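You operate a simulated robot arm through the tools that you are given. There is no shell and no other tool. Be economical: measure what you need, move in short steps, check, and stop when the job is done.

The job below is to be done with a simulated two-armed robot. You get a single attempt, and the scene is never put back.

JOB
On the top of the baking table, fold the tea towel in half and then in half again.

The check looks at the end state, three seconds after you hand in, the way a careful person would. Anything else that was tipped, shoved, dropped, spilled or broken makes it a failure. Flat cloth is picked up by pressing the open fingertips on it (5 to 10 N) and closing them slowly along it; thin cloth reads only 2 to 8 mm in the jaws.

ROBOT AND FRAMES
Two 7-joint arms with two-finger parallel grippers on one trunk, on a base that drives. Base frame: it is fixed to the floor where the robot stands at the start and does not move with it; the origin is under the middle of the robot, x ahead of it, y to its left, z up. Units: mm, degrees, N and s.
The left shoulder is at the start at [70, 163, 1095], the right one opposite. Places, roughly: top of the baking table [600, -400, 900]. Payload 3.43 kg a hand.
The TCP of each hand is the grasp point between the finger pads, 34 mm short of the fingertips. In the tool frame z runs along the fingers and y along their closing line. The gripper opens to 128 mm. The fingers are 24 mm wide and 12 mm thick; the gripper's body (48 by 130 mm) begins 96 mm behind the TCP.
Orientation is told as [roll, pitch, yaw] about the base's x, y, z axes, in that order, counted from this pose: with the fingers straight down and closing along the base's y, the tool's x points along the base's -x, its y along +y and its z along -z.

CONTROLS
- The arms move only by the tool step_arm. It takes "left_rows", "right_rows" or both (then of equal length, played together; a hand with none holds still); each is one flat list of numbers, 7 for each row, row after row: the gripper command, from -1 (shut) to 1 (fully open), values between in proportion, then the shift along the tool's x, y, z in mm, then the turn, a rotation vector about the tool's x, y, z in degrees. In form: [jaw, dx, dy, dz, ax, ay, az, jaw, dx, dy, dz, ax, ay, az, ...]. A call has 1 to 12 rows; each row is the pose to reach, as a shift and turn from the pose commanded when the call began, along the tool's axes at that moment. Rows are played at 5 a second. More than 50 mm and 8.6 degrees between two rows, or a gripper value outside its range, and nothing of the call is played. Where a pose cannot be reached the arm comes as near as it can. A force on the tool above 40 N (or 10 N above the force at the start of the call, whichever is more), or a blocked arm, ends the call early, and 0.2 s more pass. Each finger travels about 153 mm/s and halts on what it meets, pressing with about 41 N; the grip force reading is that of the motor and also rises with nothing between the fingers. The clock runs only during rows and for 0.2 s after the last one: add rows that repeat a pose to give the fingers time. It gives the time, the measured TCP pose, the force on the tool (base axes), the opening and the grip force at its end, in the units of the frame above (readings bear some noise), and new pictures: "views" is both (left out), scene, wrist or none (wrist: the cameras of the hands that moved).
- Cameras (640 x 400 px; columns grow to the right, rows downward): "scene" is now at [128.7, 33.1, 1312.8]; the picture's right is [0.40, -0.92, -0.00], its down [-0.61, -0.27, -0.75] and it looks along [0.68, 0.30, -0.66] (base axes); focal length 214 px, centre (320, 200). "left" rides on the left gripper at [76, 11, -160] in its tool frame; the picture's right is [-0.15, 0.99, 0.00], its down [-0.88, -0.13, -0.46] and it looks along [-0.45, -0.07, 0.89] (tool axes); focal length 234 px, centre (320, 200). "right" rides on the right gripper at [76, -11, -160] in its tool frame; the picture's right is [0.15, 0.99, 0.00], its down [-0.88, 0.13, -0.46] and it looks along [-0.45, 0.07, 0.89] (tool axes); focal length 234 px, centre (320, 200). There is no depth. A picture from a camera that has moved, and an enlarged one, comes with that camera's place and axes in the base frame and with its lens.
- lift_body(by): slides the trunk up (or, below 0, down) by that many mm; the arms and the scene camera ride with it, the base frame stays. It gives what a move gives, with no picture.
- steer(legs): drives the robot by 1 to 6 legs, each [ahead, left, turn to the left] in mm, mm and degrees, along the robot's own axes; the way and the turn of a leg run together, so that a leg with both is an arc; at most 1500 mm and 180 degrees a leg. The arms and the cameras ride along, it lands a little off, and it stops where it bumps. It gives what a move gives, and a new picture of the scene camera.
- turn_head(pan, tilt): turns the head with the scene camera to pan (to the left, within 86 degrees either way) and tilt (down, from -29 to 69), counted from straight ahead of the robot. It gives what a move gives, and a new picture of the scene camera.
- zoom(camera, box): a new picture of the part [left, top, right, bottom] of that camera's present view, enlarged. No time passes.
- sign_off(): hands the job in; it is judged then, once.

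Work in short steps. Places have to be worked out from the pictures, the camera data and where the tool is seen: move nearer, look again, correct. Check each grasp and each placing, and mend what went wrong. You have 120 turns and 170 pictures in all, those below and enlarged ones among them. Open the grippers and draw the arms clear of the work before you hand the job in, unless the task says otherwise; then end with one line.

The tools are called as a command line: name --argument value ..., lists and objects as JSON in quotes. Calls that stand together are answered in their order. step_arm: Moves the arms, as the interface text tells. Its arguments: {"type":"object","properties":{"left_rows":{"type":"array"},"right_rows":{"type":"array"},"views":{"type":"string","enum":["both","scene","wrist","none"]}},"required":[]} The other tools are called the same way: lift_body (by) slides the trunk up or down; steer (legs) drives the base; turn_head (pan, tilt) turns the head that bears the scene camera; zoom (camera, box) takes an enlarged picture of a part of a camera's view; sign_off () hands the job in.

At the start:

```text
time: 0.0
left_tool_pos: [571.1, 184.7, 1052.0]
left_orientation: [-0.1, -0.1, -0.1]
left_wrist_force: [-0.2, -0.2, -0.1]
left_width: 127.9
left_grasp_force: 0.2
right_tool_pos: [497.8, -156.2, 1094.0]
right_orientation: [0.0, 0.1, 0.0]
right_wrist_force: [-0.2, -0.6, 0.6]
right_width: 128.2
right_grasp_force: 0.1
trunk travel left (down, up): [-575.0, 365.0]
robot x, y, heading: [1.0, 0.9, 0.1]
head pan, tilt: [23.6, 41.6]
```

scene: 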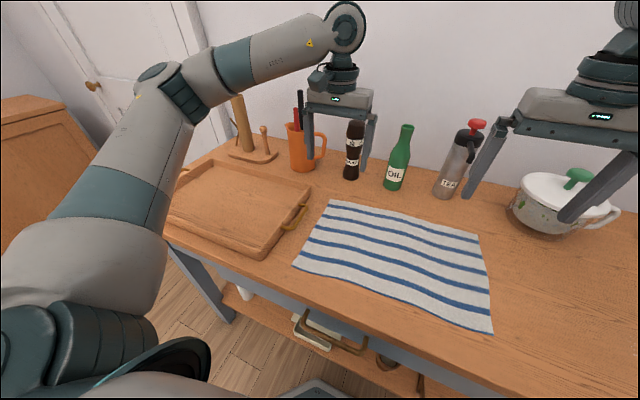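
right: 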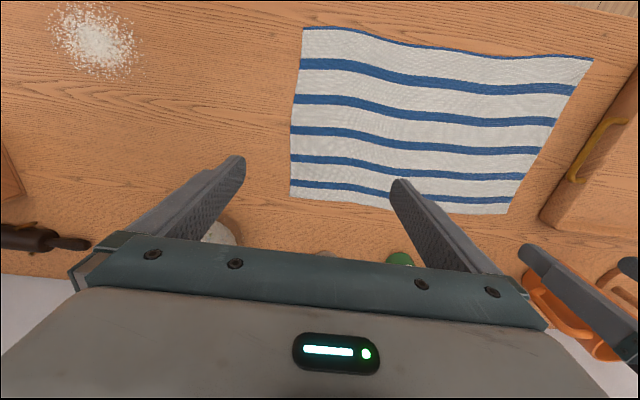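
left: 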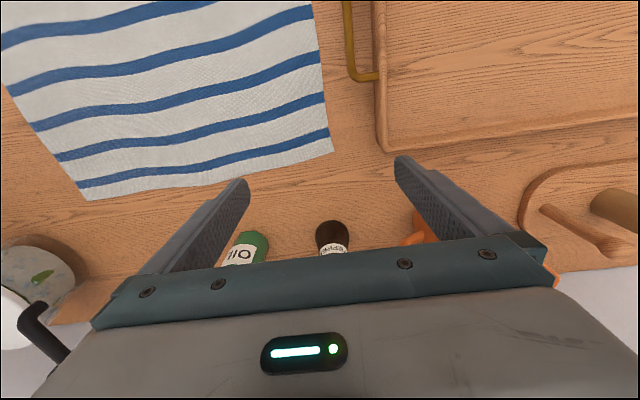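

The towel spans about x 370–660 and y −228 to 215. I plan to fold the far edge onto the near edge with both hands, then fold left onto right. First I back the base off a little to get comfortable reach, and aim the head at the towel.

steer --legs '[[-90, 0, 0]]'

turn_head --pan 0 --tilt 45

```text
time: 1.1
left_tool_pos: [480.3, 184.6, 1051.5]
left_orientation: [0.0, -0.1, -0.1]
left_wrist_force: [0.4, -0.6, 0.5]
left_width: 127.8
left_grasp_force: 0.0
right_tool_pos: [405.5, -157.0, 1093.9]
right_orientation: [0.0, 0.1, 0.0]
right_wrist_force: [0.2, -0.2, 0.3]
right_width: 127.9
right_grasp_force: 0.0
trunk travel left (down, up): [-575.0, 365.0]
robot x, y, heading: [-90.7, 1.0, -0.2]
head pan, tilt: [23.6, 41.6]
camera scene: at [37.2, 33.0, 1312.8], right [0.4, -0.92, 0.0], down [-0.61, -0.27, -0.75], along [0.69, 0.3, -0.66], focal length 214 px, centre (320, 200)
```

scene: 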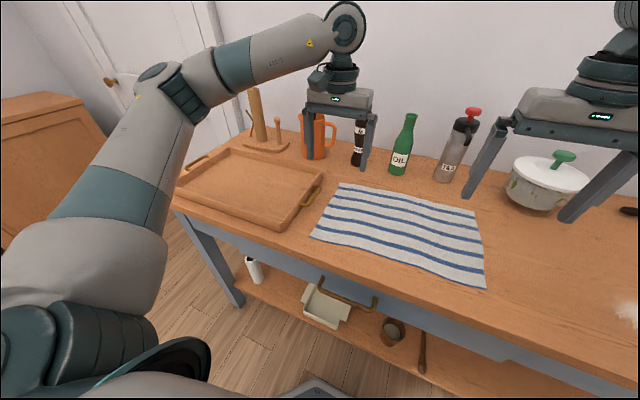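

```text
time: 2.0
left_tool_pos: [479.6, 183.9, 1050.8]
left_orientation: [0.0, -0.1, 0.0]
left_wrist_force: [0.3, -1.0, 0.3]
left_width: 128.0
left_grasp_force: 0.0
right_tool_pos: [406.7, -156.8, 1093.3]
right_orientation: [0.0, 0.1, 0.0]
right_wrist_force: [0.5, -0.6, 0.1]
right_width: 128.1
right_grasp_force: 0.1
trunk travel left (down, up): [-575.0, 365.0]
robot x, y, heading: [-91.0, 2.8, 0.1]
head pan, tilt: [0.0, 45.0]
camera scene: at [42.9, -0.5, 1307.8], right [0.0, -1.0, 0.0], down [-0.71, 0.0, -0.71], along [0.71, 0.0, -0.71], focal length 214 px, centre (320, 200)
```

scene: 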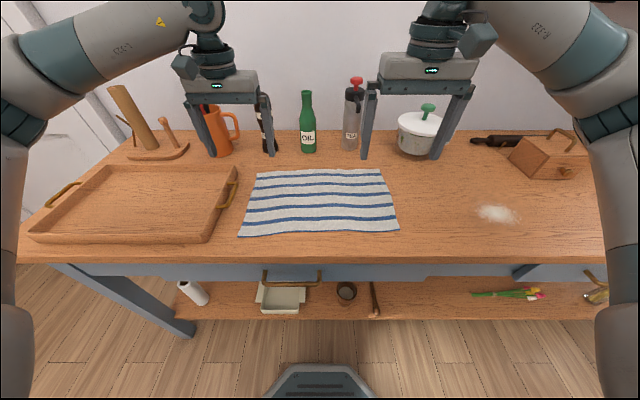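

From this view the far corners are near (665, 228) and (682, −232), and the near corners near (380, 220) and (403, −219). I'm moving both hands above the far corners with the jaws partly closed so I can look again.

step_arm --left_rows '[-0.3, -24, 0.5, 13, 0, 0, 0, -0.3, -48, 1, 27, 0, 0, 0, -0.3, -73, 2, 41, 0, 0, 0, -0.3, -97, 2, 54, 0, 0, 0, -0.3, -121, 3, 68, 0, 0, 0, -0.3, -146, 4, 81, 0, 0, 0, -0.3, -170, 4, 95, 0, 0, 0, -0.3, -170, 4, 95, 0, 0, 0]' --right_rows '[-0.3, -37, -5, 20, 0, 0, 0, -0.3, -74, -11, 39, 0, 0, 0, -0.3, -110, -16, 59, 0, 0, 0, -0.3, -147, -22, 78, 0, 0, 0, -0.3, -184, -27, 98, 0, 0, 0, -0.3, -221, -32, 117, 0, 0, 0, -0.3, -258, -38, 137, 0, 0, 0, -0.3, -258, -38, 137, 0, 0, 0]'

```text
time: 3.8
left_tool_pos: [650.2, 188.6, 957.8]
left_orientation: [0.0, -0.1, 0.0]
left_wrist_force: [-0.7, 0.8, 0.9]
left_width: 44.7
left_grasp_force: 0.1
right_tool_pos: [662.3, -191.8, 959.4]
right_orientation: [0.0, -0.2, 0.0]
right_wrist_force: [0.7, 0.5, 0.7]
right_width: 44.8
right_grasp_force: 0.1
trunk travel left (down, up): [-575.0, 365.0]
robot x, y, heading: [-92.9, -1.2, -0.0]
head pan, tilt: [0.0, 45.0]
camera scene: at [41.1, -0.6, 1308.0], right [0.0, -1.0, 0.0], down [-0.71, 0.0, -0.71], along [0.71, 0.0, -0.71], focal length 214 px, centre (320, 200)
camera right: at [585.5, -203.1, 1119.1], right [-0.15, 0.99, 0.0], down [0.88, 0.13, 0.46], along [0.45, 0.07, -0.89], focal length 234 px, centre (320, 200)
camera left: at [573.1, 200.6, 1116.4], right [0.15, 0.99, 0.0], down [0.88, -0.13, 0.46], along [0.45, -0.07, -0.89], focal length 234 px, centre (320, 200)
```

scene: 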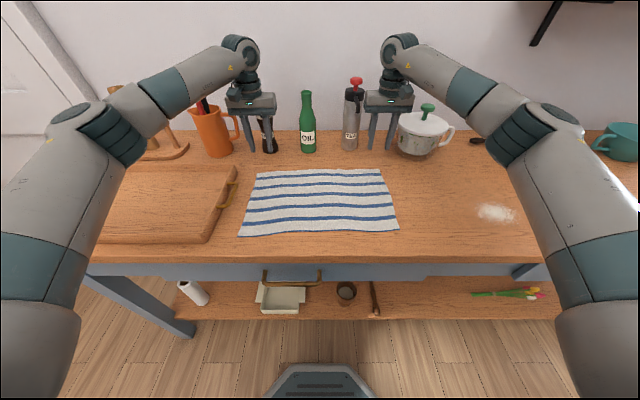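
right: 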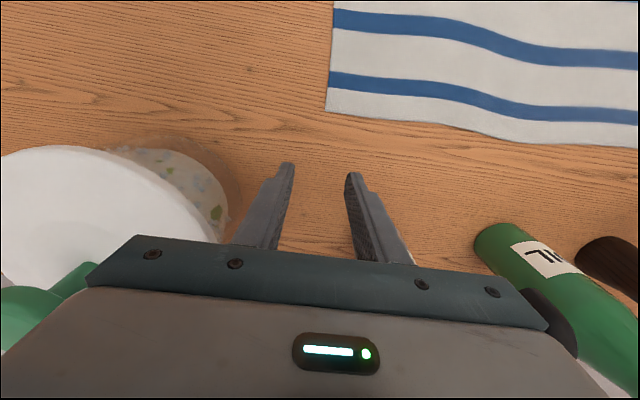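
left: 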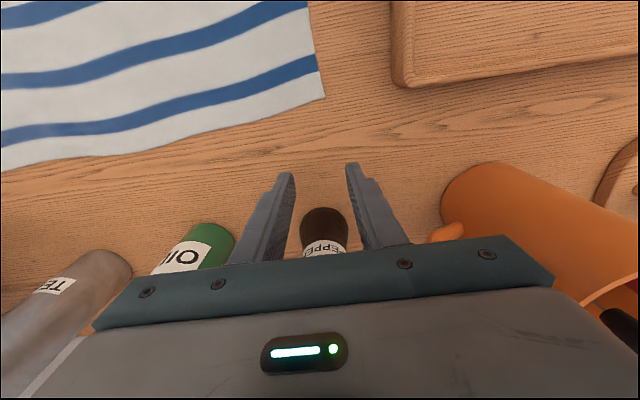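

The wrist views put the far corners at about (590, 202) and (609, −194). With the scene view that implies the table top is near z≈885, higher than stated. I'm shifting both hands back and inward to the grasp spots, still above the cloth.

step_arm --left_rows '[-0.3, 34, -8, 0, 0, 0, 0, -0.3, 68, -17, 0, 0, 0, 0, -0.3, 68, -17, 0, 0, 0, 0]' --right_rows '[-0.3, 33, 13, 0, 0, 0, 0, -0.3, 65, 27, 0, 0, 0, 0, -0.3, 65, 27, 0, 0, 0, 0]'

```text
time: 4.6
left_tool_pos: [581.8, 170.3, 955.5]
left_orientation: [0.0, -0.1, 0.0]
left_wrist_force: [0.5, -0.1, 0.9]
left_width: 45.1
left_grasp_force: 0.0
right_tool_pos: [598.2, -166.6, 955.4]
right_orientation: [0.0, 0.0, -0.1]
right_wrist_force: [0.8, -0.1, 0.1]
right_width: 45.0
right_grasp_force: 0.1
trunk travel left (down, up): [-575.0, 365.0]
robot x, y, heading: [-89.8, 1.4, -0.3]
head pan, tilt: [0.0, 45.0]
camera scene: at [43.4, -0.7, 1307.7], right [0.0, -1.0, 0.0], down [-0.71, 0.0, -0.71], along [0.71, 0.0, -0.71], focal length 214 px, centre (320, 200)
camera right: at [523.0, -177.3, 1116.3], right [-0.15, 0.99, 0.0], down [0.88, 0.13, 0.45], along [0.45, 0.07, -0.89], focal length 234 px, centre (320, 200)
camera left: at [505.3, 182.0, 1116.1], right [0.15, 0.99, 0.0], down [0.88, -0.13, 0.46], along [0.45, -0.07, -0.89], focal length 234 px, centre (320, 200)
```

scene: 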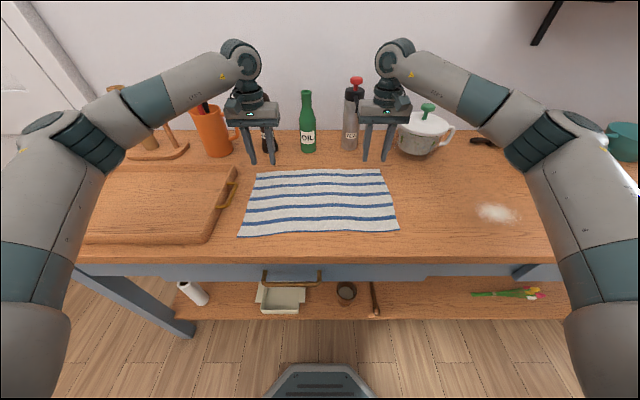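
right: 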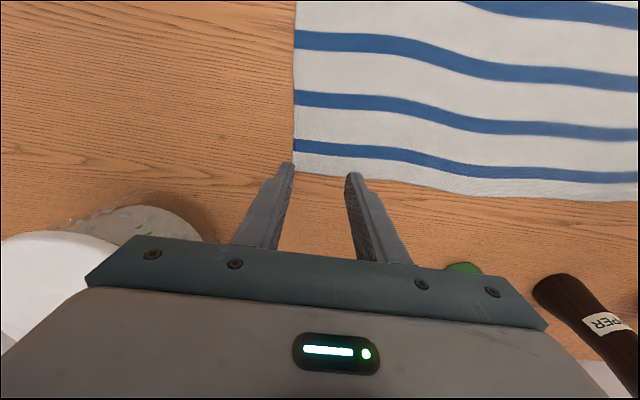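
left: 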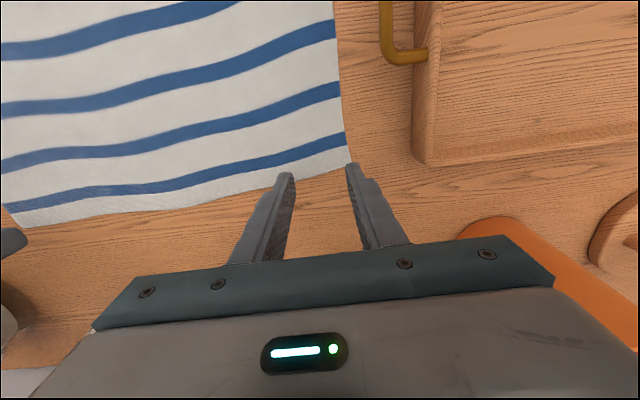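

Parallax puts the table at z≈855–885, so fingertip contact should come at TCP ≈890–920. I'm nudging inward so both fingers land on cloth and lowering to z≈925.

step_arm --left_rows '[-0.3, 5, -12, 10, 0, 0, 0, -0.3, 5, -12, 20, 0, 0, 0, -0.3, 5, -12, 30, 0, 0, 0, -0.3, 5, -12, 30, 0, 0, 0]' --right_rows '[-0.3, 4, 12, 10, 0, 0, 0, -0.3, 4, 12, 20, 0, 0, 0, -0.3, 4, 12, 30, 0, 0, 0, -0.3, 4, 12, 30, 0, 0, 0]' --views "wrist"

```text
time: 5.6
left_tool_pos: [576.2, 160.1, 926.4]
left_orientation: [0.0, -0.1, -0.1]
left_wrist_force: [0.4, 0.3, 0.5]
left_width: 44.9
left_grasp_force: 0.0
right_tool_pos: [595.2, -155.4, 928.3]
right_orientation: [0.0, -0.1, -0.1]
right_wrist_force: [0.0, 0.7, 0.0]
right_width: 44.6
right_grasp_force: 0.1
trunk travel left (down, up): [-575.0, 365.0]
robot x, y, heading: [-90.6, -1.0, -0.1]
head pan, tilt: [0.0, 45.0]
camera right: at [519.5, -166.4, 1088.0], right [-0.15, 0.99, 0.0], down [0.88, 0.13, 0.46], along [0.45, 0.07, -0.89], focal length 234 px, centre (320, 200)
camera left: at [500.7, 171.3, 1086.6], right [0.15, 0.99, 0.0], down [0.88, -0.13, 0.46], along [0.45, -0.07, -0.89], focal length 234 px, centre (320, 200)
```

right: 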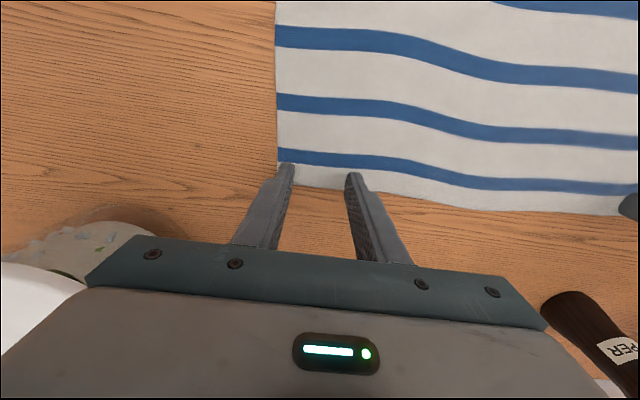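
left: 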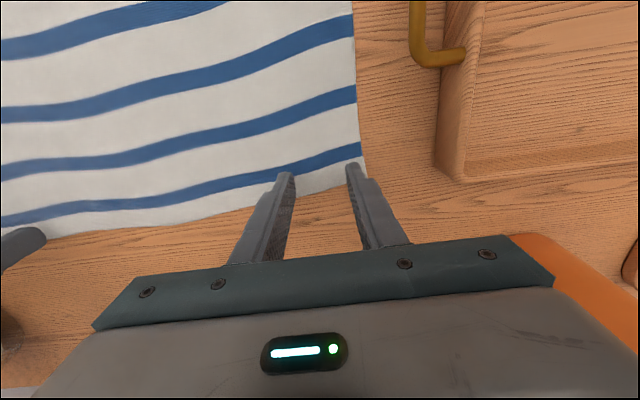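

Still no contact, so I'm lowering another 20 mm in small rows while watching the force.

step_arm --left_rows '[-0.3, 0, 0, 5, 0, 0, 0, -0.3, 0, 0, 10, 0, 0, 0, -0.3, 0, 0, 15, 0, 0, 0, -0.3, 0, 0, 20, 0, 0, 0]' --right_rows '[-0.3, 0, 0, 5, 0, 0, 0, -0.3, 0, 0, 10, 0, 0, 0, -0.3, 0, 0, 15, 0, 0, 0, -0.3, 0, 0, 20, 0, 0, 0]' --views "none"

zoom --camera "left" --box '[220, 120, 420, 245]'

```text
time: 6.6
left_tool_pos: [574.7, 160.3, 915.2]
left_orientation: [-0.1, -0.8, 0.1]
left_wrist_force: [9.2, 1.5, 35.5]
left_width: 45.1
left_grasp_force: 0.3
right_tool_pos: [593.3, -154.1, 916.5]
right_orientation: [0.2, -0.6, -0.2]
right_wrist_force: [9.6, -0.7, 37.3]
right_width: 44.9
right_grasp_force: 0.0
trunk travel left (down, up): [-575.0, 365.0]
robot x, y, heading: [-90.4, -0.5, -0.0]
head pan, tilt: [0.0, 45.0]
```

```text
3.20 times, centred on (320, 182) of left
camera zoom: at [497.2, 171.4, 1074.0], right [0.14, 0.99, 0.0], down [0.87, -0.13, 0.47], along [0.46, -0.07, -0.88], focal length 749 px, centre (320, 256)
```

zoom: 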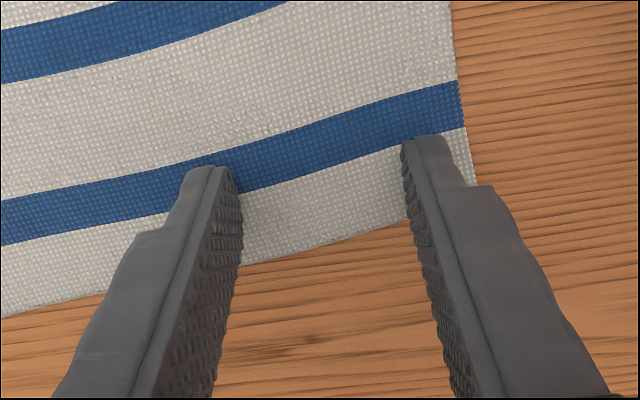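

Contact is at TCP ≈916, so the cloth top is at z≈882. I'm easing up 7 mm to lower the press to about 8 N, then closing slowly.

step_arm --left_rows '[-0.3, 0, 0, -4, 0, 0, 0, -0.3, 0, 0, -7, 0, 0, 0, -0.3, 0, 0, -7, 0, 0, 0]' --right_rows '[-0.3, 0, 0, -4, 0, 0, 0, -0.3, 0, 0, -7, 0, 0, 0, -0.3, 0, 0, -7, 0, 0, 0]' --views "none"

```text
time: 7.4
left_tool_pos: [575.0, 160.6, 914.3]
left_orientation: [0.0, -0.2, 0.0]
left_wrist_force: [5.0, -0.4, 22.2]
left_width: 44.9
left_grasp_force: 0.0
right_tool_pos: [594.3, -154.1, 916.0]
right_orientation: [0.0, -0.1, 0.1]
right_wrist_force: [4.3, 1.1, 19.7]
right_width: 44.9
right_grasp_force: 0.0
trunk travel left (down, up): [-575.0, 365.0]
robot x, y, heading: [-92.8, 5.5, 0.1]
head pan, tilt: [0.0, 45.0]
```

The press is 20 N with about 2 N/mm stiffness. I'm easing up 6 mm more and closing slowly.

step_arm --left_rows '[-0.3, 0, 0, -3, 0, 0, 0, -0.3, 0, 0, -6, 0, 0, 0, -0.38, 0, 0, -6, 0, 0, 0, -0.46, 0, 0, -6, 0, 0, 0, -0.54, 0, 0, -6, 0, 0, 0, -0.62, 0, 0, -6, 0, 0, 0, -0.7, 0, 0, -6, 0, 0, 0, -0.78, 0, 0, -6, 0, 0, 0, -0.86, 0, 0, -6, 0, 0, 0, -0.94, 0, 0, -6, 0, 0, 0, -1, 0, 0, -6, 0, 0, 0, -1, 0, 0, -6, 0, 0, 0]' --right_rows '[-0.3, 0, 0, -3, 0, 0, 0, -0.3, 0, 0, -6, 0, 0, 0, -0.38, 0, 0, -6, 0, 0, 0, -0.46, 0, 0, -6, 0, 0, 0, -0.54, 0, 0, -6, 0, 0, 0, -0.62, 0, 0, -6, 0, 0, 0, -0.7, 0, 0, -6, 0, 0, 0, -0.78, 0, 0, -6, 0, 0, 0, -0.86, 0, 0, -6, 0, 0, 0, -0.94, 0, 0, -6, 0, 0, 0, -1, 0, 0, -6, 0, 0, 0, -1, 0, 0, -6, 0, 0, 0]' --views "wrist"

```text
time: 10.0
left_tool_pos: [577.7, 158.7, 919.4]
left_orientation: [0.0, -0.1, 0.1]
left_wrist_force: [-0.1, -0.4, -0.1]
left_width: 0.0
left_grasp_force: 33.4
right_tool_pos: [595.1, -154.1, 918.7]
right_orientation: [0.0, 0.1, 0.0]
right_wrist_force: [0.4, -0.1, -0.3]
right_width: 0.2
right_grasp_force: 32.8
trunk travel left (down, up): [-575.0, 365.0]
robot x, y, heading: [-92.6, -1.2, -0.3]
head pan, tilt: [0.0, 45.0]
camera right: at [520.1, -166.3, 1080.1], right [-0.15, 0.99, 0.0], down [0.88, 0.13, 0.46], along [0.45, 0.07, -0.89], focal length 234 px, centre (320, 200)
camera left: at [501.4, 171.0, 1079.7], right [0.15, 0.99, 0.0], down [0.88, -0.13, 0.46], along [0.45, -0.07, -0.89], focal length 234 px, centre (320, 200)
```

right: 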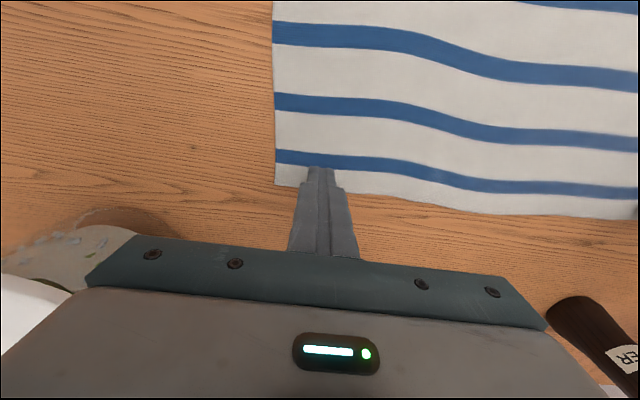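
left: 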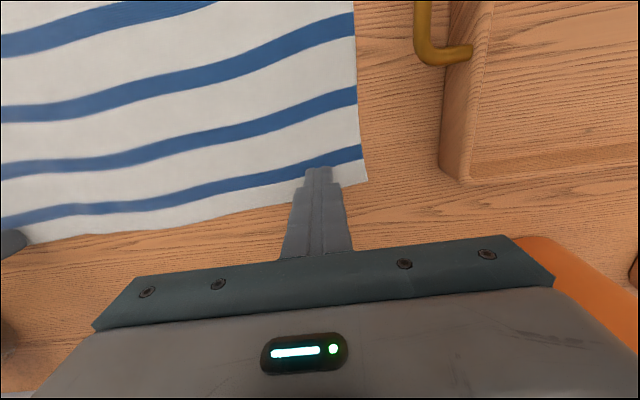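

Contact was lost at TCP 919, so nothing was gripped. I'm reopening and pressing back down 3 mm to read the force.

step_arm --left_rows '[-0.35, 0, 0, 0, 0, 0, 0, -0.35, 0, 0, 0, 0, 0, 0, -0.35, 0, 0, 2, 0, 0, 0, -0.35, 0, 0, 4, 0, 0, 0, -0.35, 0, 0, 4, 0, 0, 0, -0.35, 0, 0, 4, 0, 0, 0]' --right_rows '[-0.35, 0, 0, 0, 0, 0, 0, -0.35, 0, 0, 0, 0, 0, 0, -0.35, 0, 0, 2, 0, 0, 0, -0.35, 0, 0, 4, 0, 0, 0, -0.35, 0, 0, 4, 0, 0, 0, -0.35, 0, 0, 4, 0, 0, 0]' --views "none"

```text
time: 11.4
left_tool_pos: [578.0, 159.1, 916.7]
left_orientation: [0.0, -0.2, 0.1]
left_wrist_force: [0.3, -0.4, 1.9]
left_width: 41.4
left_grasp_force: 0.0
right_tool_pos: [593.6, -155.6, 915.9]
right_orientation: [0.1, -0.1, 0.0]
right_wrist_force: [-1.0, -0.3, 0.1]
right_width: 41.7
right_grasp_force: 0.0
trunk travel left (down, up): [-575.0, 365.0]
robot x, y, heading: [-89.4, -4.3, 0.1]
head pan, tilt: [0.0, 45.0]
```

Nearly touching, so I'm adding about 4 mm more for roughly 8 N.

step_arm --left_rows '[-0.35, 0, 0, 2, 0, 0, 0, -0.35, 0, 0, 3, 0, 0, 0, -0.35, 0, 0, 3, 0, 0, 0]' --right_rows '[-0.35, 0, 0, 2, 0, 0, 0, -0.35, 0, 0, 4, 0, 0, 0, -0.35, 0, 0, 4, 0, 0, 0]' --views "none"

```text
time: 12.2
left_tool_pos: [576.1, 159.0, 915.8]
left_orientation: [-0.2, -0.3, 0.0]
left_wrist_force: [2.9, 0.1, 11.9]
left_width: 41.6
left_grasp_force: 0.1
right_tool_pos: [593.9, -155.5, 915.9]
right_orientation: [0.1, -0.3, -0.1]
right_wrist_force: [5.3, -0.7, 19.3]
right_width: 41.7
right_grasp_force: 0.5
trunk travel left (down, up): [-575.0, 365.0]
robot x, y, heading: [-93.1, -3.1, -0.2]
head pan, tilt: [0.0, 45.0]
```

The left press is 12 N and the right 19 N. I'm trimming both to about 8–10 N and closing slowly.

step_arm --left_rows '[-0.35, 0, 0, -0.7, 0, 0, 0, -0.43, 0, 0, -0.7, 0, 0, 0, -0.51, 0, 0, -0.7, 0, 0, 0, -0.59, 0, 0, -0.7, 0, 0, 0, -0.67, 0, 0, -0.7, 0, 0, 0, -0.75, 0, 0, -0.7, 0, 0, 0, -0.83, 0, 0, -0.7, 0, 0, 0, -0.91, 0, 0, -0.7, 0, 0, 0, -1, 0, 0, -0.7, 0, 0, 0, -1, 0, 0, -0.7, 0, 0, 0, -1, 0, 0, -0.7, 0, 0, 0]' --right_rows '[-0.35, 0, 0, -2.3, 0, 0, 0, -0.43, 0, 0, -2.3, 0, 0, 0, -0.51, 0, 0, -2.3, 0, 0, 0, -0.59, 0, 0, -2.3, 0, 0, 0, -0.67, 0, 0, -2.3, 0, 0, 0, -0.75, 0, 0, -2.3, 0, 0, 0, -0.83, 0, 0, -2.3, 0, 0, 0, -0.91, 0, 0, -2.3, 0, 0, 0, -1, 0, 0, -2.3, 0, 0, 0, -1, 0, 0, -2.3, 0, 0, 0, -1, 0, 0, -2.3, 0, 0, 0]' --views "wrist"

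```text
time: 14.6
left_tool_pos: [577.2, 157.7, 916.2]
left_orientation: [-0.1, -0.2, -0.1]
left_wrist_force: [1.3, -10.0, 15.1]
left_width: 2.2
left_grasp_force: 37.0
right_tool_pos: [591.9, -155.9, 915.4]
right_orientation: [0.1, -0.1, 0.0]
right_wrist_force: [-0.5, 8.8, 4.1]
right_width: 2.1
right_grasp_force: 36.9
trunk travel left (down, up): [-575.0, 365.0]
robot x, y, heading: [-88.2, -0.9, 0.0]
head pan, tilt: [0.0, 45.0]
camera right: at [517.2, -167.3, 1076.1], right [-0.15, 0.99, 0.0], down [0.88, 0.13, 0.46], along [0.45, 0.07, -0.89], focal length 234 px, centre (320, 200)
camera left: at [499.0, 170.5, 1074.9], right [0.15, 0.99, 0.0], down [0.88, -0.13, 0.46], along [0.45, -0.07, -0.89], focal length 234 px, centre (320, 200)
```

right: 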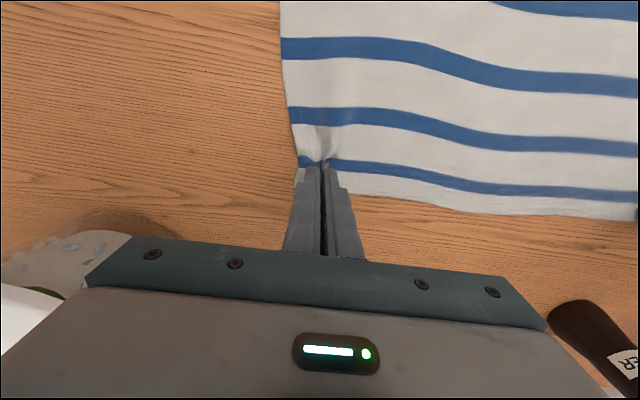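
left: 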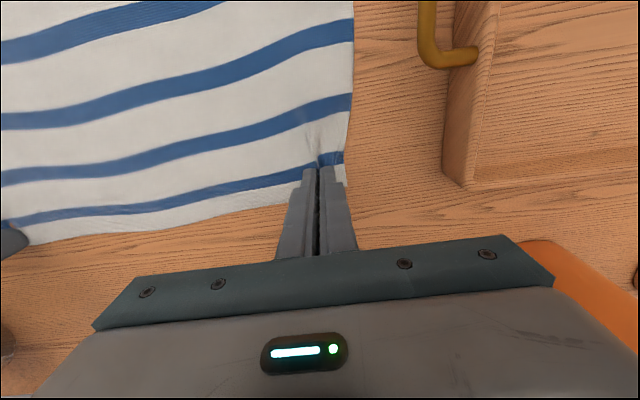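

Both hands have cloth (2 mm readings). To lay the hem the right way round I'll need to tilt the hands about 45° at the end, and that needs more room near the robot. I'm releasing, rising, and backing the base off first.

step_arm --left_rows '[-0.6, 0, 0, 0, 0, 0, 0, -0.5, 0, 0, -5, 0, 0, 0, -0.5, 0, 0, -40, 0, 0, 0, -0.5, 0, 0, -80, 0, 0, 0, -0.5, 0, 0, -80, 0, 0, 0]' --right_rows '[-0.6, 0, 0, 0, 0, 0, 0, -0.5, 0, 0, -5, 0, 0, 0, -0.5, 0, 0, -40, 0, 0, 0, -0.5, 0, 0, -80, 0, 0, 0, -0.5, 0, 0, -80, 0, 0, 0]' --views "none"

steer --legs '[[-110, 0, 0]]'

```text
time: 15.8
left_tool_pos: [578.8, 161.3, 993.1]
left_orientation: [0.1, 0.1, 0.0]
left_wrist_force: [0.3, 0.0, 0.1]
left_width: 32.3
left_grasp_force: 0.0
right_tool_pos: [595.1, -155.7, 994.5]
right_orientation: [0.0, 0.1, 0.1]
right_wrist_force: [-0.4, -0.5, 0.3]
right_width: 32.1
right_grasp_force: 0.0
trunk travel left (down, up): [-575.0, 365.0]
robot x, y, heading: [-89.8, 2.6, 0.2]
head pan, tilt: [0.0, 45.0]
```

```text
time: 17.0
left_tool_pos: [467.9, 160.3, 992.2]
left_orientation: [0.0, -0.1, 0.1]
left_wrist_force: [0.2, 0.5, -0.3]
left_width: 32.1
left_grasp_force: 0.0
right_tool_pos: [487.3, -155.2, 994.3]
right_orientation: [0.0, 0.0, -0.1]
right_wrist_force: [-0.2, 0.3, -0.2]
right_width: 32.0
right_grasp_force: 0.0
trunk travel left (down, up): [-575.0, 365.0]
robot x, y, heading: [-198.4, -1.3, 0.1]
head pan, tilt: [0.0, 45.0]
camera scene: at [-66.5, -0.7, 1307.8], right [0.0, -1.0, 0.0], down [-0.71, 0.0, -0.71], along [0.71, 0.0, -0.71], focal length 214 px, centre (320, 200)
```

scene: 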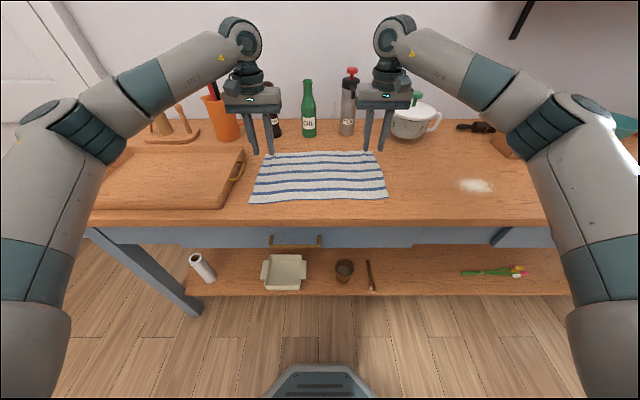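

Moving the hands back over the same spots and down to just above contact, and zooming the scene view for the near corners.

step_arm --left_rows '[-0.37, -40, 0, 0, 0, 0, 0, -0.37, -80, 0, 0, 0, 0, 0, -0.37, -109, -2, 0, 0, 0, 0, -0.37, -109, -2, 40, 0, 0, 0, -0.37, -109, -2, 70, 0, 0, 0, -0.37, -109, -2, 70, 0, 0, 0, -0.37, -109, -2, 70, 0, 0, 0]' --right_rows '[-0.37, -40, 0, 0, 0, 0, 0, -0.37, -80, 0, 0, 0, 0, 0, -0.37, -107, -2, 0, 0, 0, 0, -0.37, -107, -2, 40, 0, 0, 0, -0.37, -107, -2, 72, 0, 0, 0, -0.37, -107, -2, 72, 0, 0, 0, -0.37, -107, -2, 72, 0, 0, 0]' --views "wrist"

zoom --camera "scene" --box '[220, 130, 420, 255]'

```text
time: 18.6
left_tool_pos: [578.6, 160.0, 921.2]
left_orientation: [0.0, 0.0, -0.1]
left_wrist_force: [-0.7, -0.4, -0.3]
left_width: 40.3
left_grasp_force: 0.0
right_tool_pos: [593.4, -158.2, 924.1]
right_orientation: [-0.1, 0.0, 0.0]
right_wrist_force: [0.1, -0.1, -0.5]
right_width: 40.5
right_grasp_force: 0.1
trunk travel left (down, up): [-575.0, 365.0]
robot x, y, heading: [-196.6, 0.1, -0.0]
head pan, tilt: [0.0, 45.0]
camera right: at [517.8, -168.9, 1084.1], right [-0.14, 0.99, 0.0], down [0.88, 0.13, 0.45], along [0.45, 0.07, -0.89], focal length 234 px, centre (320, 200)
camera left: at [502.7, 171.5, 1081.9], right [0.15, 0.99, 0.0], down [0.88, -0.13, 0.46], along [0.45, -0.07, -0.89], focal length 234 px, centre (320, 200)
```

right: 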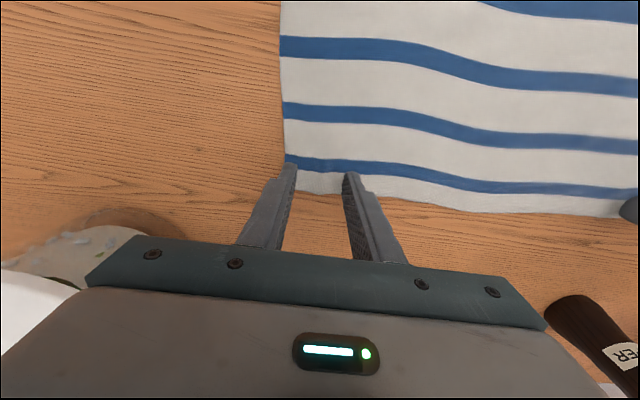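
left: 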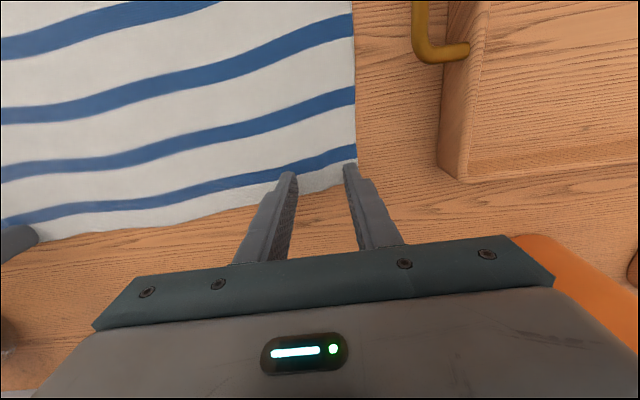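

```text
3.20 times, centred on (320, 192) of scene
camera zoom: at [-65.8, -0.6, 1307.8], right [0.0, -1.0, 0.0], down [-0.71, 0.0, -0.71], along [0.71, 0.0, -0.71], focal length 686 px, centre (320, 224)
```

zoom: 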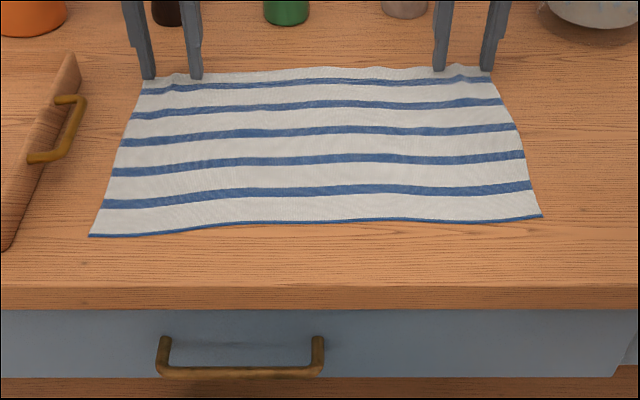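

Near corners measure (345, 199) and (369, −198); far corners about (585, 197) and (603, −194). Now pressing down lightly.

step_arm --left_rows '[-0.37, 0, 0, 4, 0, 0, 0, -0.37, 0, 0, 6.5, 0, 0, 0, -0.37, 0, 0, 6.5, 0, 0, 0]' --right_rows '[-0.37, 0, 0, 5, 0, 0, 0, -0.37, 0, 0, 8.5, 0, 0, 0, -0.37, 0, 0, 8.5, 0, 0, 0]' --views "none"

```text
time: 19.4
left_tool_pos: [578.4, 159.1, 916.0]
left_orientation: [0.0, -0.2, 0.0]
left_wrist_force: [0.4, 0.0, 0.8]
left_width: 40.2
left_grasp_force: 0.0
right_tool_pos: [592.7, -158.1, 916.0]
right_orientation: [0.0, 0.0, -0.1]
right_wrist_force: [0.9, 0.5, 3.6]
right_width: 40.6
right_grasp_force: 0.0
trunk travel left (down, up): [-575.0, 365.0]
robot x, y, heading: [-200.7, 0.8, 0.0]
head pan, tilt: [0.0, 45.0]
```

Light touch now. Adding 2.5 mm on the left and 1.7 mm on the right, then closing slowly in the same call.

step_arm --left_rows '[-0.37, 0, 0, 1.5, 0, 0, 0, -0.37, 0, 0, 2.7, 0, 0, 0, -0.44, 0, 0, 2.7, 0, 0, 0, -0.51, 0, 0, 2.7, 0, 0, 0, -0.59, 0, 0, 2.7, 0, 0, 0, -0.67, 0, 0, 2.7, 0, 0, 0, -0.75, 0, 0, 2.7, 0, 0, 0, -0.83, 0, 0, 2.7, 0, 0, 0, -0.91, 0, 0, 2.7, 0, 0, 0, -1, 0, 0, 2.7, 0, 0, 0, -1, 0, 0, 2.7, 0, 0, 0, -1, 0, 0, 1, 0, 0, 0]' --right_rows '[-0.37, 0, 0, 1, 0, 0, 0, -0.37, 0, 0, 1.9, 0, 0, 0, -0.44, 0, 0, 1.9, 0, 0, 0, -0.51, 0, 0, 1.9, 0, 0, 0, -0.59, 0, 0, 1.9, 0, 0, 0, -0.67, 0, 0, 1.9, 0, 0, 0, -0.75, 0, 0, 1.9, 0, 0, 0, -0.83, 0, 0, 1.9, 0, 0, 0, -0.91, 0, 0, 1.9, 0, 0, 0, -1, 0, 0, 1.9, 0, 0, 0, -1, 0, 0, 1.9, 0, 0, 0, -1, 0, 0, 1, 0, 0, 0]' --views "none"

```text
time: 22.0
left_tool_pos: [577.1, 157.3, 918.2]
left_orientation: [0.0, -0.2, 0.0]
left_wrist_force: [2.7, -3.6, 11.1]
left_width: 2.7
left_grasp_force: 37.3
right_tool_pos: [592.0, -157.5, 915.9]
right_orientation: [-0.1, -0.2, 0.0]
right_wrist_force: [0.2, -1.3, 14.9]
right_width: 6.0
right_grasp_force: 40.3
trunk travel left (down, up): [-575.0, 365.0]
robot x, y, heading: [-197.8, 1.0, -0.2]
head pan, tilt: [0.0, 45.0]
```

Both grips hold (2.7 and 6 mm). Now I'm sweeping both hands up and over toward the near edge, tilting the fingers forward gradually.

step_arm --left_rows '[-1, 2, 0, -17, 0, 0, 0, -1, 7, 0, -34, 0, 0, 0, -1, 16.4, 0, -50, 0, -3, 0, -1, 29.6, 0, -64, 0, -7, 0, -1, 45.6, 0, -75.5, 0, -12, 0, -1, 64, 0, -85, 0, -17, 0, -1, 84, 0, -91, 0, -22, 0, -1, 105, 0, -95, 0, -27, 0, -1, 126.4, 0, -95, 0, -32, 0, -1, 147.3, 0, -92, 0, -36, 0, -1, 147.3, 0, -92, 0, -36, 0]' --right_rows '[-1, 2, 0, -16.5, 0, 0, 0, -1, 6, 0, -32.5, 0, 0, 0, -1, 15.7, 0, -47.5, 0, -3, 0, -1, 28.4, 0, -61, 0, -7, 0, -1, 44, 0, -72, 0, -12, 0, -1, 61.6, 0, -81, 0, -17, 0, -1, 80.6, 0, -87, 0, -22, 0, -1, 100.7, 0, -90, 0, -27, 0, -1, 121.4, 0, -90.5, 0, -32, 0, -1, 141.5, 0, -88, 0, -36, 0, -1, 141.5, 0, -88, 0, -36, 0]' --views "scene"

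```text
time: 24.4
left_tool_pos: [429.8, 158.7, 1007.6]
left_orientation: [0.0, -36.1, 0.0]
left_wrist_force: [1.2, -3.2, -0.2]
left_width: 2.0
left_grasp_force: 36.7
right_tool_pos: [450.6, -158.3, 1000.6]
right_orientation: [0.0, -36.0, 0.0]
right_wrist_force: [0.2, 4.2, 0.1]
right_width: 6.2
right_grasp_force: 40.6
trunk travel left (down, up): [-575.0, 365.0]
robot x, y, heading: [-201.2, -0.3, 0.1]
head pan, tilt: [0.0, 45.0]
camera scene: at [-65.6, -0.7, 1307.8], right [0.0, -1.0, 0.0], down [-0.71, 0.0, -0.71], along [0.71, 0.0, -0.71], focal length 214 px, centre (320, 200)
```

scene: 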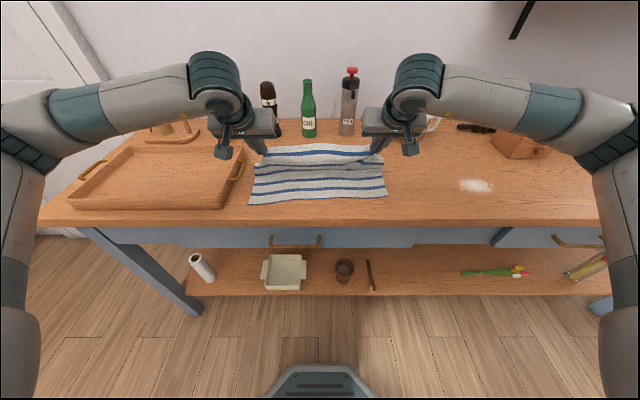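

The sheet hangs cleanly between the hands. I'm continuing the arc down to the near edge.

step_arm --left_rows '[-1, 18.2, 0, -8.4, 0, -2, 0, -1, 37.1, 0, -14.1, 0, -4, 0, -1, 55.8, 0, -17, 0, -6, 0, -1, 73.7, 0, -16.9, 0, -8, 0, -1, 90.6, 0, -13.7, 0, -10, 0, -1, 105.6, 0, -7.7, 0, -12, 0, -1, 118.6, 0, 1, 0, -13, 0, -1, 128.8, 0, 12.2, 0, -14, 0, -1, 128.8, 0, 12.2, 0, -14, 0]' --right_rows '[-1, 17.3, 0, -8.2, 0, -2, 0, -1, 35.2, 0, -13.8, 0, -4, 0, -1, 52.8, 0, -16.8, 0, -6, 0, -1, 69.8, 0, -16.9, 0, -8, 0, -1, 85.6, 0, -14.3, 0, -10, 0, -1, 99.6, 0, -9, 0, -12, 0, -1, 111.6, 0, -1, 0, -13, 0, -1, 121.1, 0, 9.2, 0, -14, 0, -1, 121.1, 0, 9.2, 0, -14, 0]' --views "both"

zoom --camera "scene" --box '[220, 130, 420, 255]'

```text
time: 26.4
left_tool_pos: [351.3, 153.2, 920.0]
left_orientation: [0.1, -50.0, 0.0]
left_wrist_force: [-0.1, -0.4, 0.0]
left_width: 1.5
left_grasp_force: 36.6
left hand out of reach, approached as far as the arm can: row 6, 7, 8, 9
right_tool_pos: [359.1, -157.2, 923.5]
right_orientation: [-0.1, -50.0, -0.1]
right_wrist_force: [-0.2, 1.4, 0.7]
right_width: 5.9
right_grasp_force: 40.0
trunk travel left (down, up): [-575.0, 365.0]
robot x, y, heading: [-200.7, 1.7, -0.1]
head pan, tilt: [0.0, 45.0]
camera scene: at [-66.6, -0.8, 1307.9], right [0.0, -1.0, 0.0], down [-0.71, 0.0, -0.71], along [0.71, 0.0, -0.71], focal length 214 px, centre (320, 200)
camera right: at [187.6, -169.1, 968.6], right [-0.09, 0.99, -0.11], down [0.22, 0.13, 0.97], along [0.97, 0.07, -0.23], focal length 234 px, centre (320, 200)
camera left: at [179.3, 165.7, 965.2], right [0.09, 0.99, 0.11], down [0.22, -0.13, 0.97], along [0.97, -0.07, -0.23], focal length 234 px, centre (320, 200)
```

scene: 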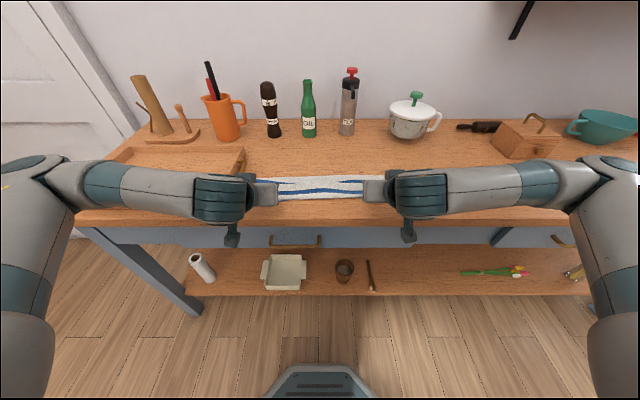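
right: 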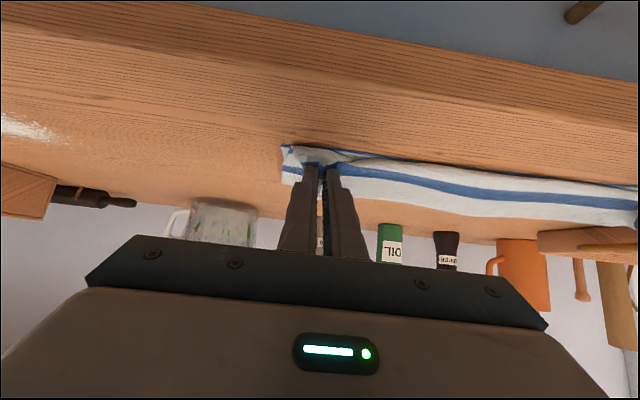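
left: 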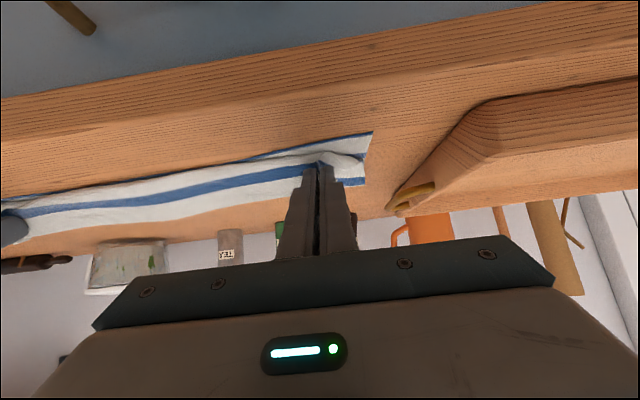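

```text
3.20 times, centred on (320, 192) of scene
camera zoom: at [-66.6, -0.8, 1307.9], right [0.0, -1.0, 0.0], down [-0.71, 0.0, -0.71], along [0.71, 0.0, -0.71], focal length 686 px, centre (320, 224)
```

zoom: 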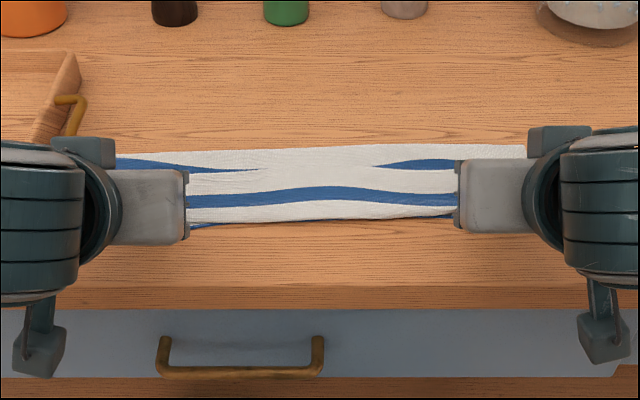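

The fold is nearly there. The right hand is on target, but the left stopped 18 mm short on reach. I'm untilting the left by 12° to gain reach and reading where it lands.

step_arm --left_rows '[-1, -2.3, 0, -1.9, 0, 6, 0, -1, -2.3, 0, -1.9, 0, 12, 0, -1, -2.3, 0, -1.9, 0, 12, 0]' --views "none"

```text
time: 27.2
left_tool_pos: [351.5, 153.8, 922.5]
left_orientation: [0.0, -37.9, 0.0]
left_wrist_force: [0.7, -1.1, 1.4]
left_width: 1.8
left_grasp_force: 36.7
right_tool_pos: [358.7, -158.0, 923.8]
right_orientation: [0.0, -50.0, 0.0]
right_wrist_force: [-0.1, 0.6, -0.5]
right_width: 6.0
right_grasp_force: 40.2
trunk travel left (down, up): [-575.0, 365.0]
robot x, y, heading: [-197.8, 1.8, -0.0]
head pan, tilt: [0.0, 45.0]
```

The left pose is reachable now. Sliding the left hand 14 mm toward the robot and 4 mm outward.

step_arm --left_rows '[-1, 5.5, 2, -4.3, 0, 0, 0, -1, 11, 4, -8.6, 0, 0, 0, -1, 11, 4, -8.6, 0, 0, 0]' --views "wrist"

```text
time: 28.0
left_tool_pos: [336.9, 158.7, 923.6]
left_orientation: [0.0, -38.0, -0.1]
left_wrist_force: [0.8, -3.4, 1.2]
left_width: 1.7
left_grasp_force: 36.7
right_tool_pos: [358.8, -158.1, 923.2]
right_orientation: [0.0, -49.8, -0.2]
right_wrist_force: [-0.2, 3.1, -0.2]
right_width: 6.0
right_grasp_force: 40.0
trunk travel left (down, up): [-575.0, 365.0]
robot x, y, heading: [-197.9, -0.5, 0.2]
head pan, tilt: [0.0, 45.0]
camera left: at [178.6, 169.4, 1002.1], right [0.12, 0.99, 0.09], down [0.41, -0.13, 0.9], along [0.9, -0.07, -0.42], focal length 234 px, centre (320, 200)
```

left: 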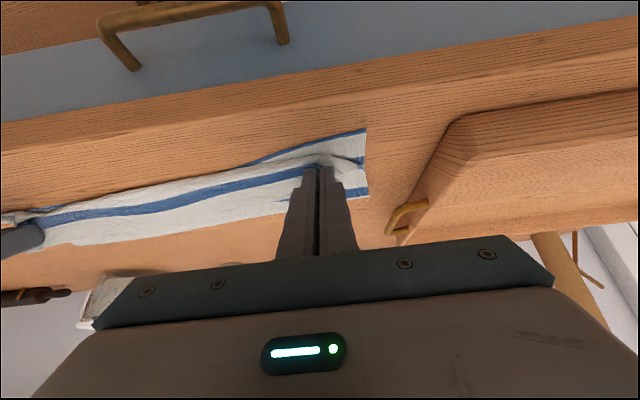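

Both corners sit over the near corners. I'm lowering slightly, opening slowly, and rising straight up.

step_arm --left_rows '[-1, 1.8, 0, 2.4, 0, 0, 0, -0.9, 1.8, 0, 2.4, 0, 0, 0, -0.8, 1.8, 0, 2.4, 0, 0, 0, -0.7, 1.8, 0, 2.4, 0, 0, 0, -0.65, 1.8, 0, 2.4, 0, 0, 0, -0.65, -5, 0, -6.5, 0, 0, 0, -0.65, -15, 0, -19, 0, 0, 0, -0.65, -35, 0, -45, 0, 0, 0, -0.65, -55, 0, -71, 0, 0, 0, -0.65, -55, 0, -71, 0, 0, 0]' --right_rows '[-1, 2.3, 0, 1.9, 0, 0, 0, -0.9, 2.3, 0, 1.9, 0, 0, 0, -0.8, 2.3, 0, 1.9, 0, 0, 0, -0.7, 2.3, 0, 1.9, 0, 0, 0, -0.65, 2.3, 0, 1.9, 0, 0, 0, -0.65, -6, 0, -5, 0, 0, 0, -0.65, -18, 0, -15, 0, 0, 0, -0.65, -43, 0, -36, 0, 0, 0, -0.65, -69, 0, -58, 0, 0, 0, -0.65, -69, 0, -58, 0, 0, 0]' --views "both"

```text
time: 30.2
left_tool_pos: [334.8, 157.0, 1012.8]
left_orientation: [0.0, -38.0, 0.0]
left_wrist_force: [-0.6, 0.3, 0.4]
left_width: 22.4
left_grasp_force: 0.0
right_tool_pos: [359.8, -158.0, 1015.4]
right_orientation: [0.0, -49.9, 0.0]
right_wrist_force: [0.3, 0.0, 0.1]
right_width: 22.2
right_grasp_force: 0.1
trunk travel left (down, up): [-575.0, 365.0]
robot x, y, heading: [-196.9, 3.9, -0.3]
head pan, tilt: [0.0, 45.0]
camera scene: at [-65.7, -0.5, 1307.8], right [0.0, -1.0, 0.0], down [-0.71, 0.0, -0.71], along [0.71, 0.0, -0.71], focal length 214 px, centre (320, 200)
camera right: at [188.3, -169.1, 1060.7], right [-0.09, 0.99, -0.11], down [0.22, 0.13, 0.97], along [0.97, 0.07, -0.23], focal length 234 px, centre (320, 200)
camera left: at [176.2, 169.8, 1092.1], right [0.12, 0.99, 0.09], down [0.41, -0.13, 0.9], along [0.9, -0.07, -0.42], focal length 234 px, centre (320, 200)
```

scene: 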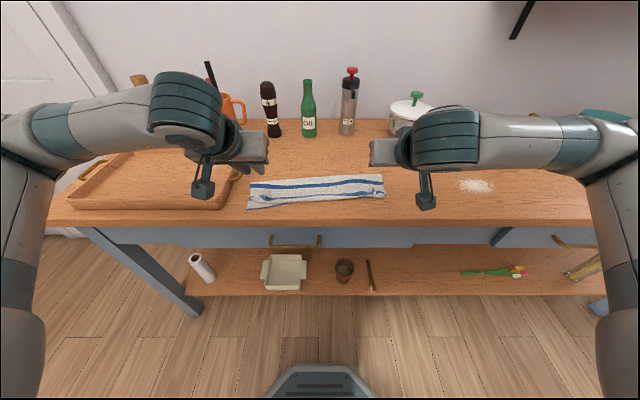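
right: 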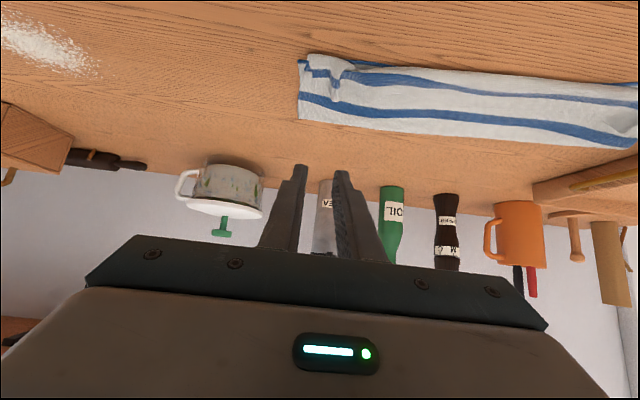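
left: 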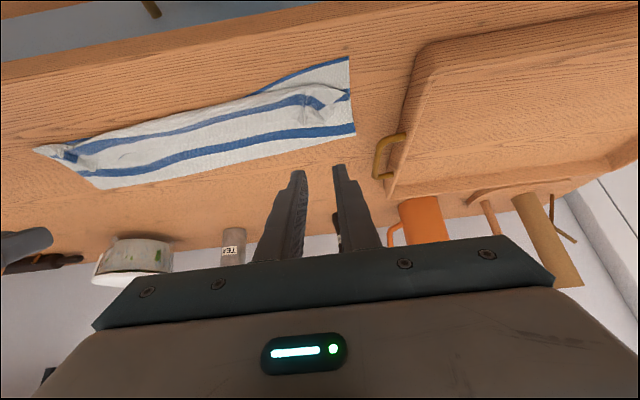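

Fold one is laid; zooming in on the hem.

zoom --camera "scene" --box '[230, 155, 400, 225]'

zoom --camera "left" --box '[20, 40, 380, 200]'

zoom --camera "right" --box '[280, 30, 640, 170]'

```text
3.76 times, centred on (315, 190) of scene
camera zoom: at [-65.7, -0.5, 1307.8], right [0.0, -1.0, 0.0], down [-0.71, 0.0, -0.71], along [0.71, 0.0, -0.71], focal length 807 px, centre (339, 238)
```

zoom: 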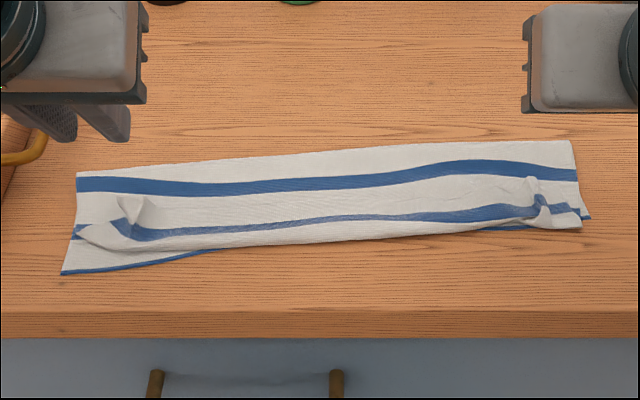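

```text
1.78 times, centred on (200, 120) of left
camera zoom: at [176.2, 169.8, 1092.1], right [0.12, 0.99, 0.09], down [0.41, -0.13, 0.9], along [0.9, -0.07, -0.42], focal length 416 px, centre (533, 342)
```

zoom: 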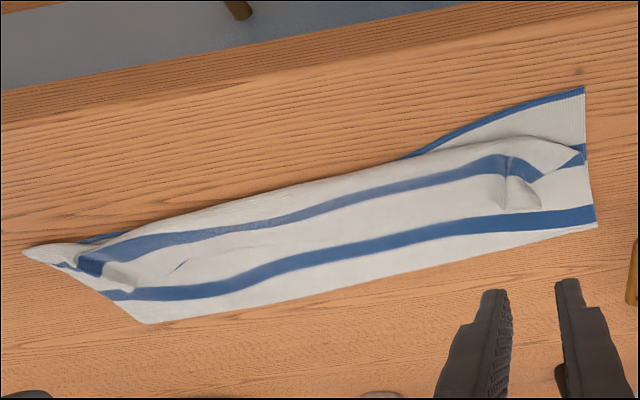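

```text
1.78 times, centred on (460, 100) of right
camera zoom: at [188.3, -169.1, 1060.7], right [-0.09, 0.99, -0.11], down [0.22, 0.13, 0.97], along [0.97, 0.07, -0.23], focal length 416 px, centre (71, 378)
```

zoom: 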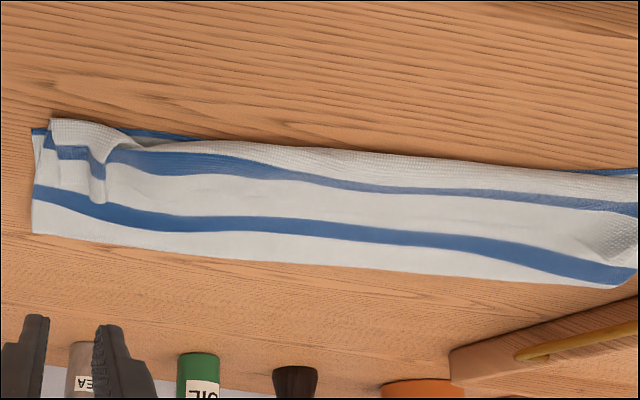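

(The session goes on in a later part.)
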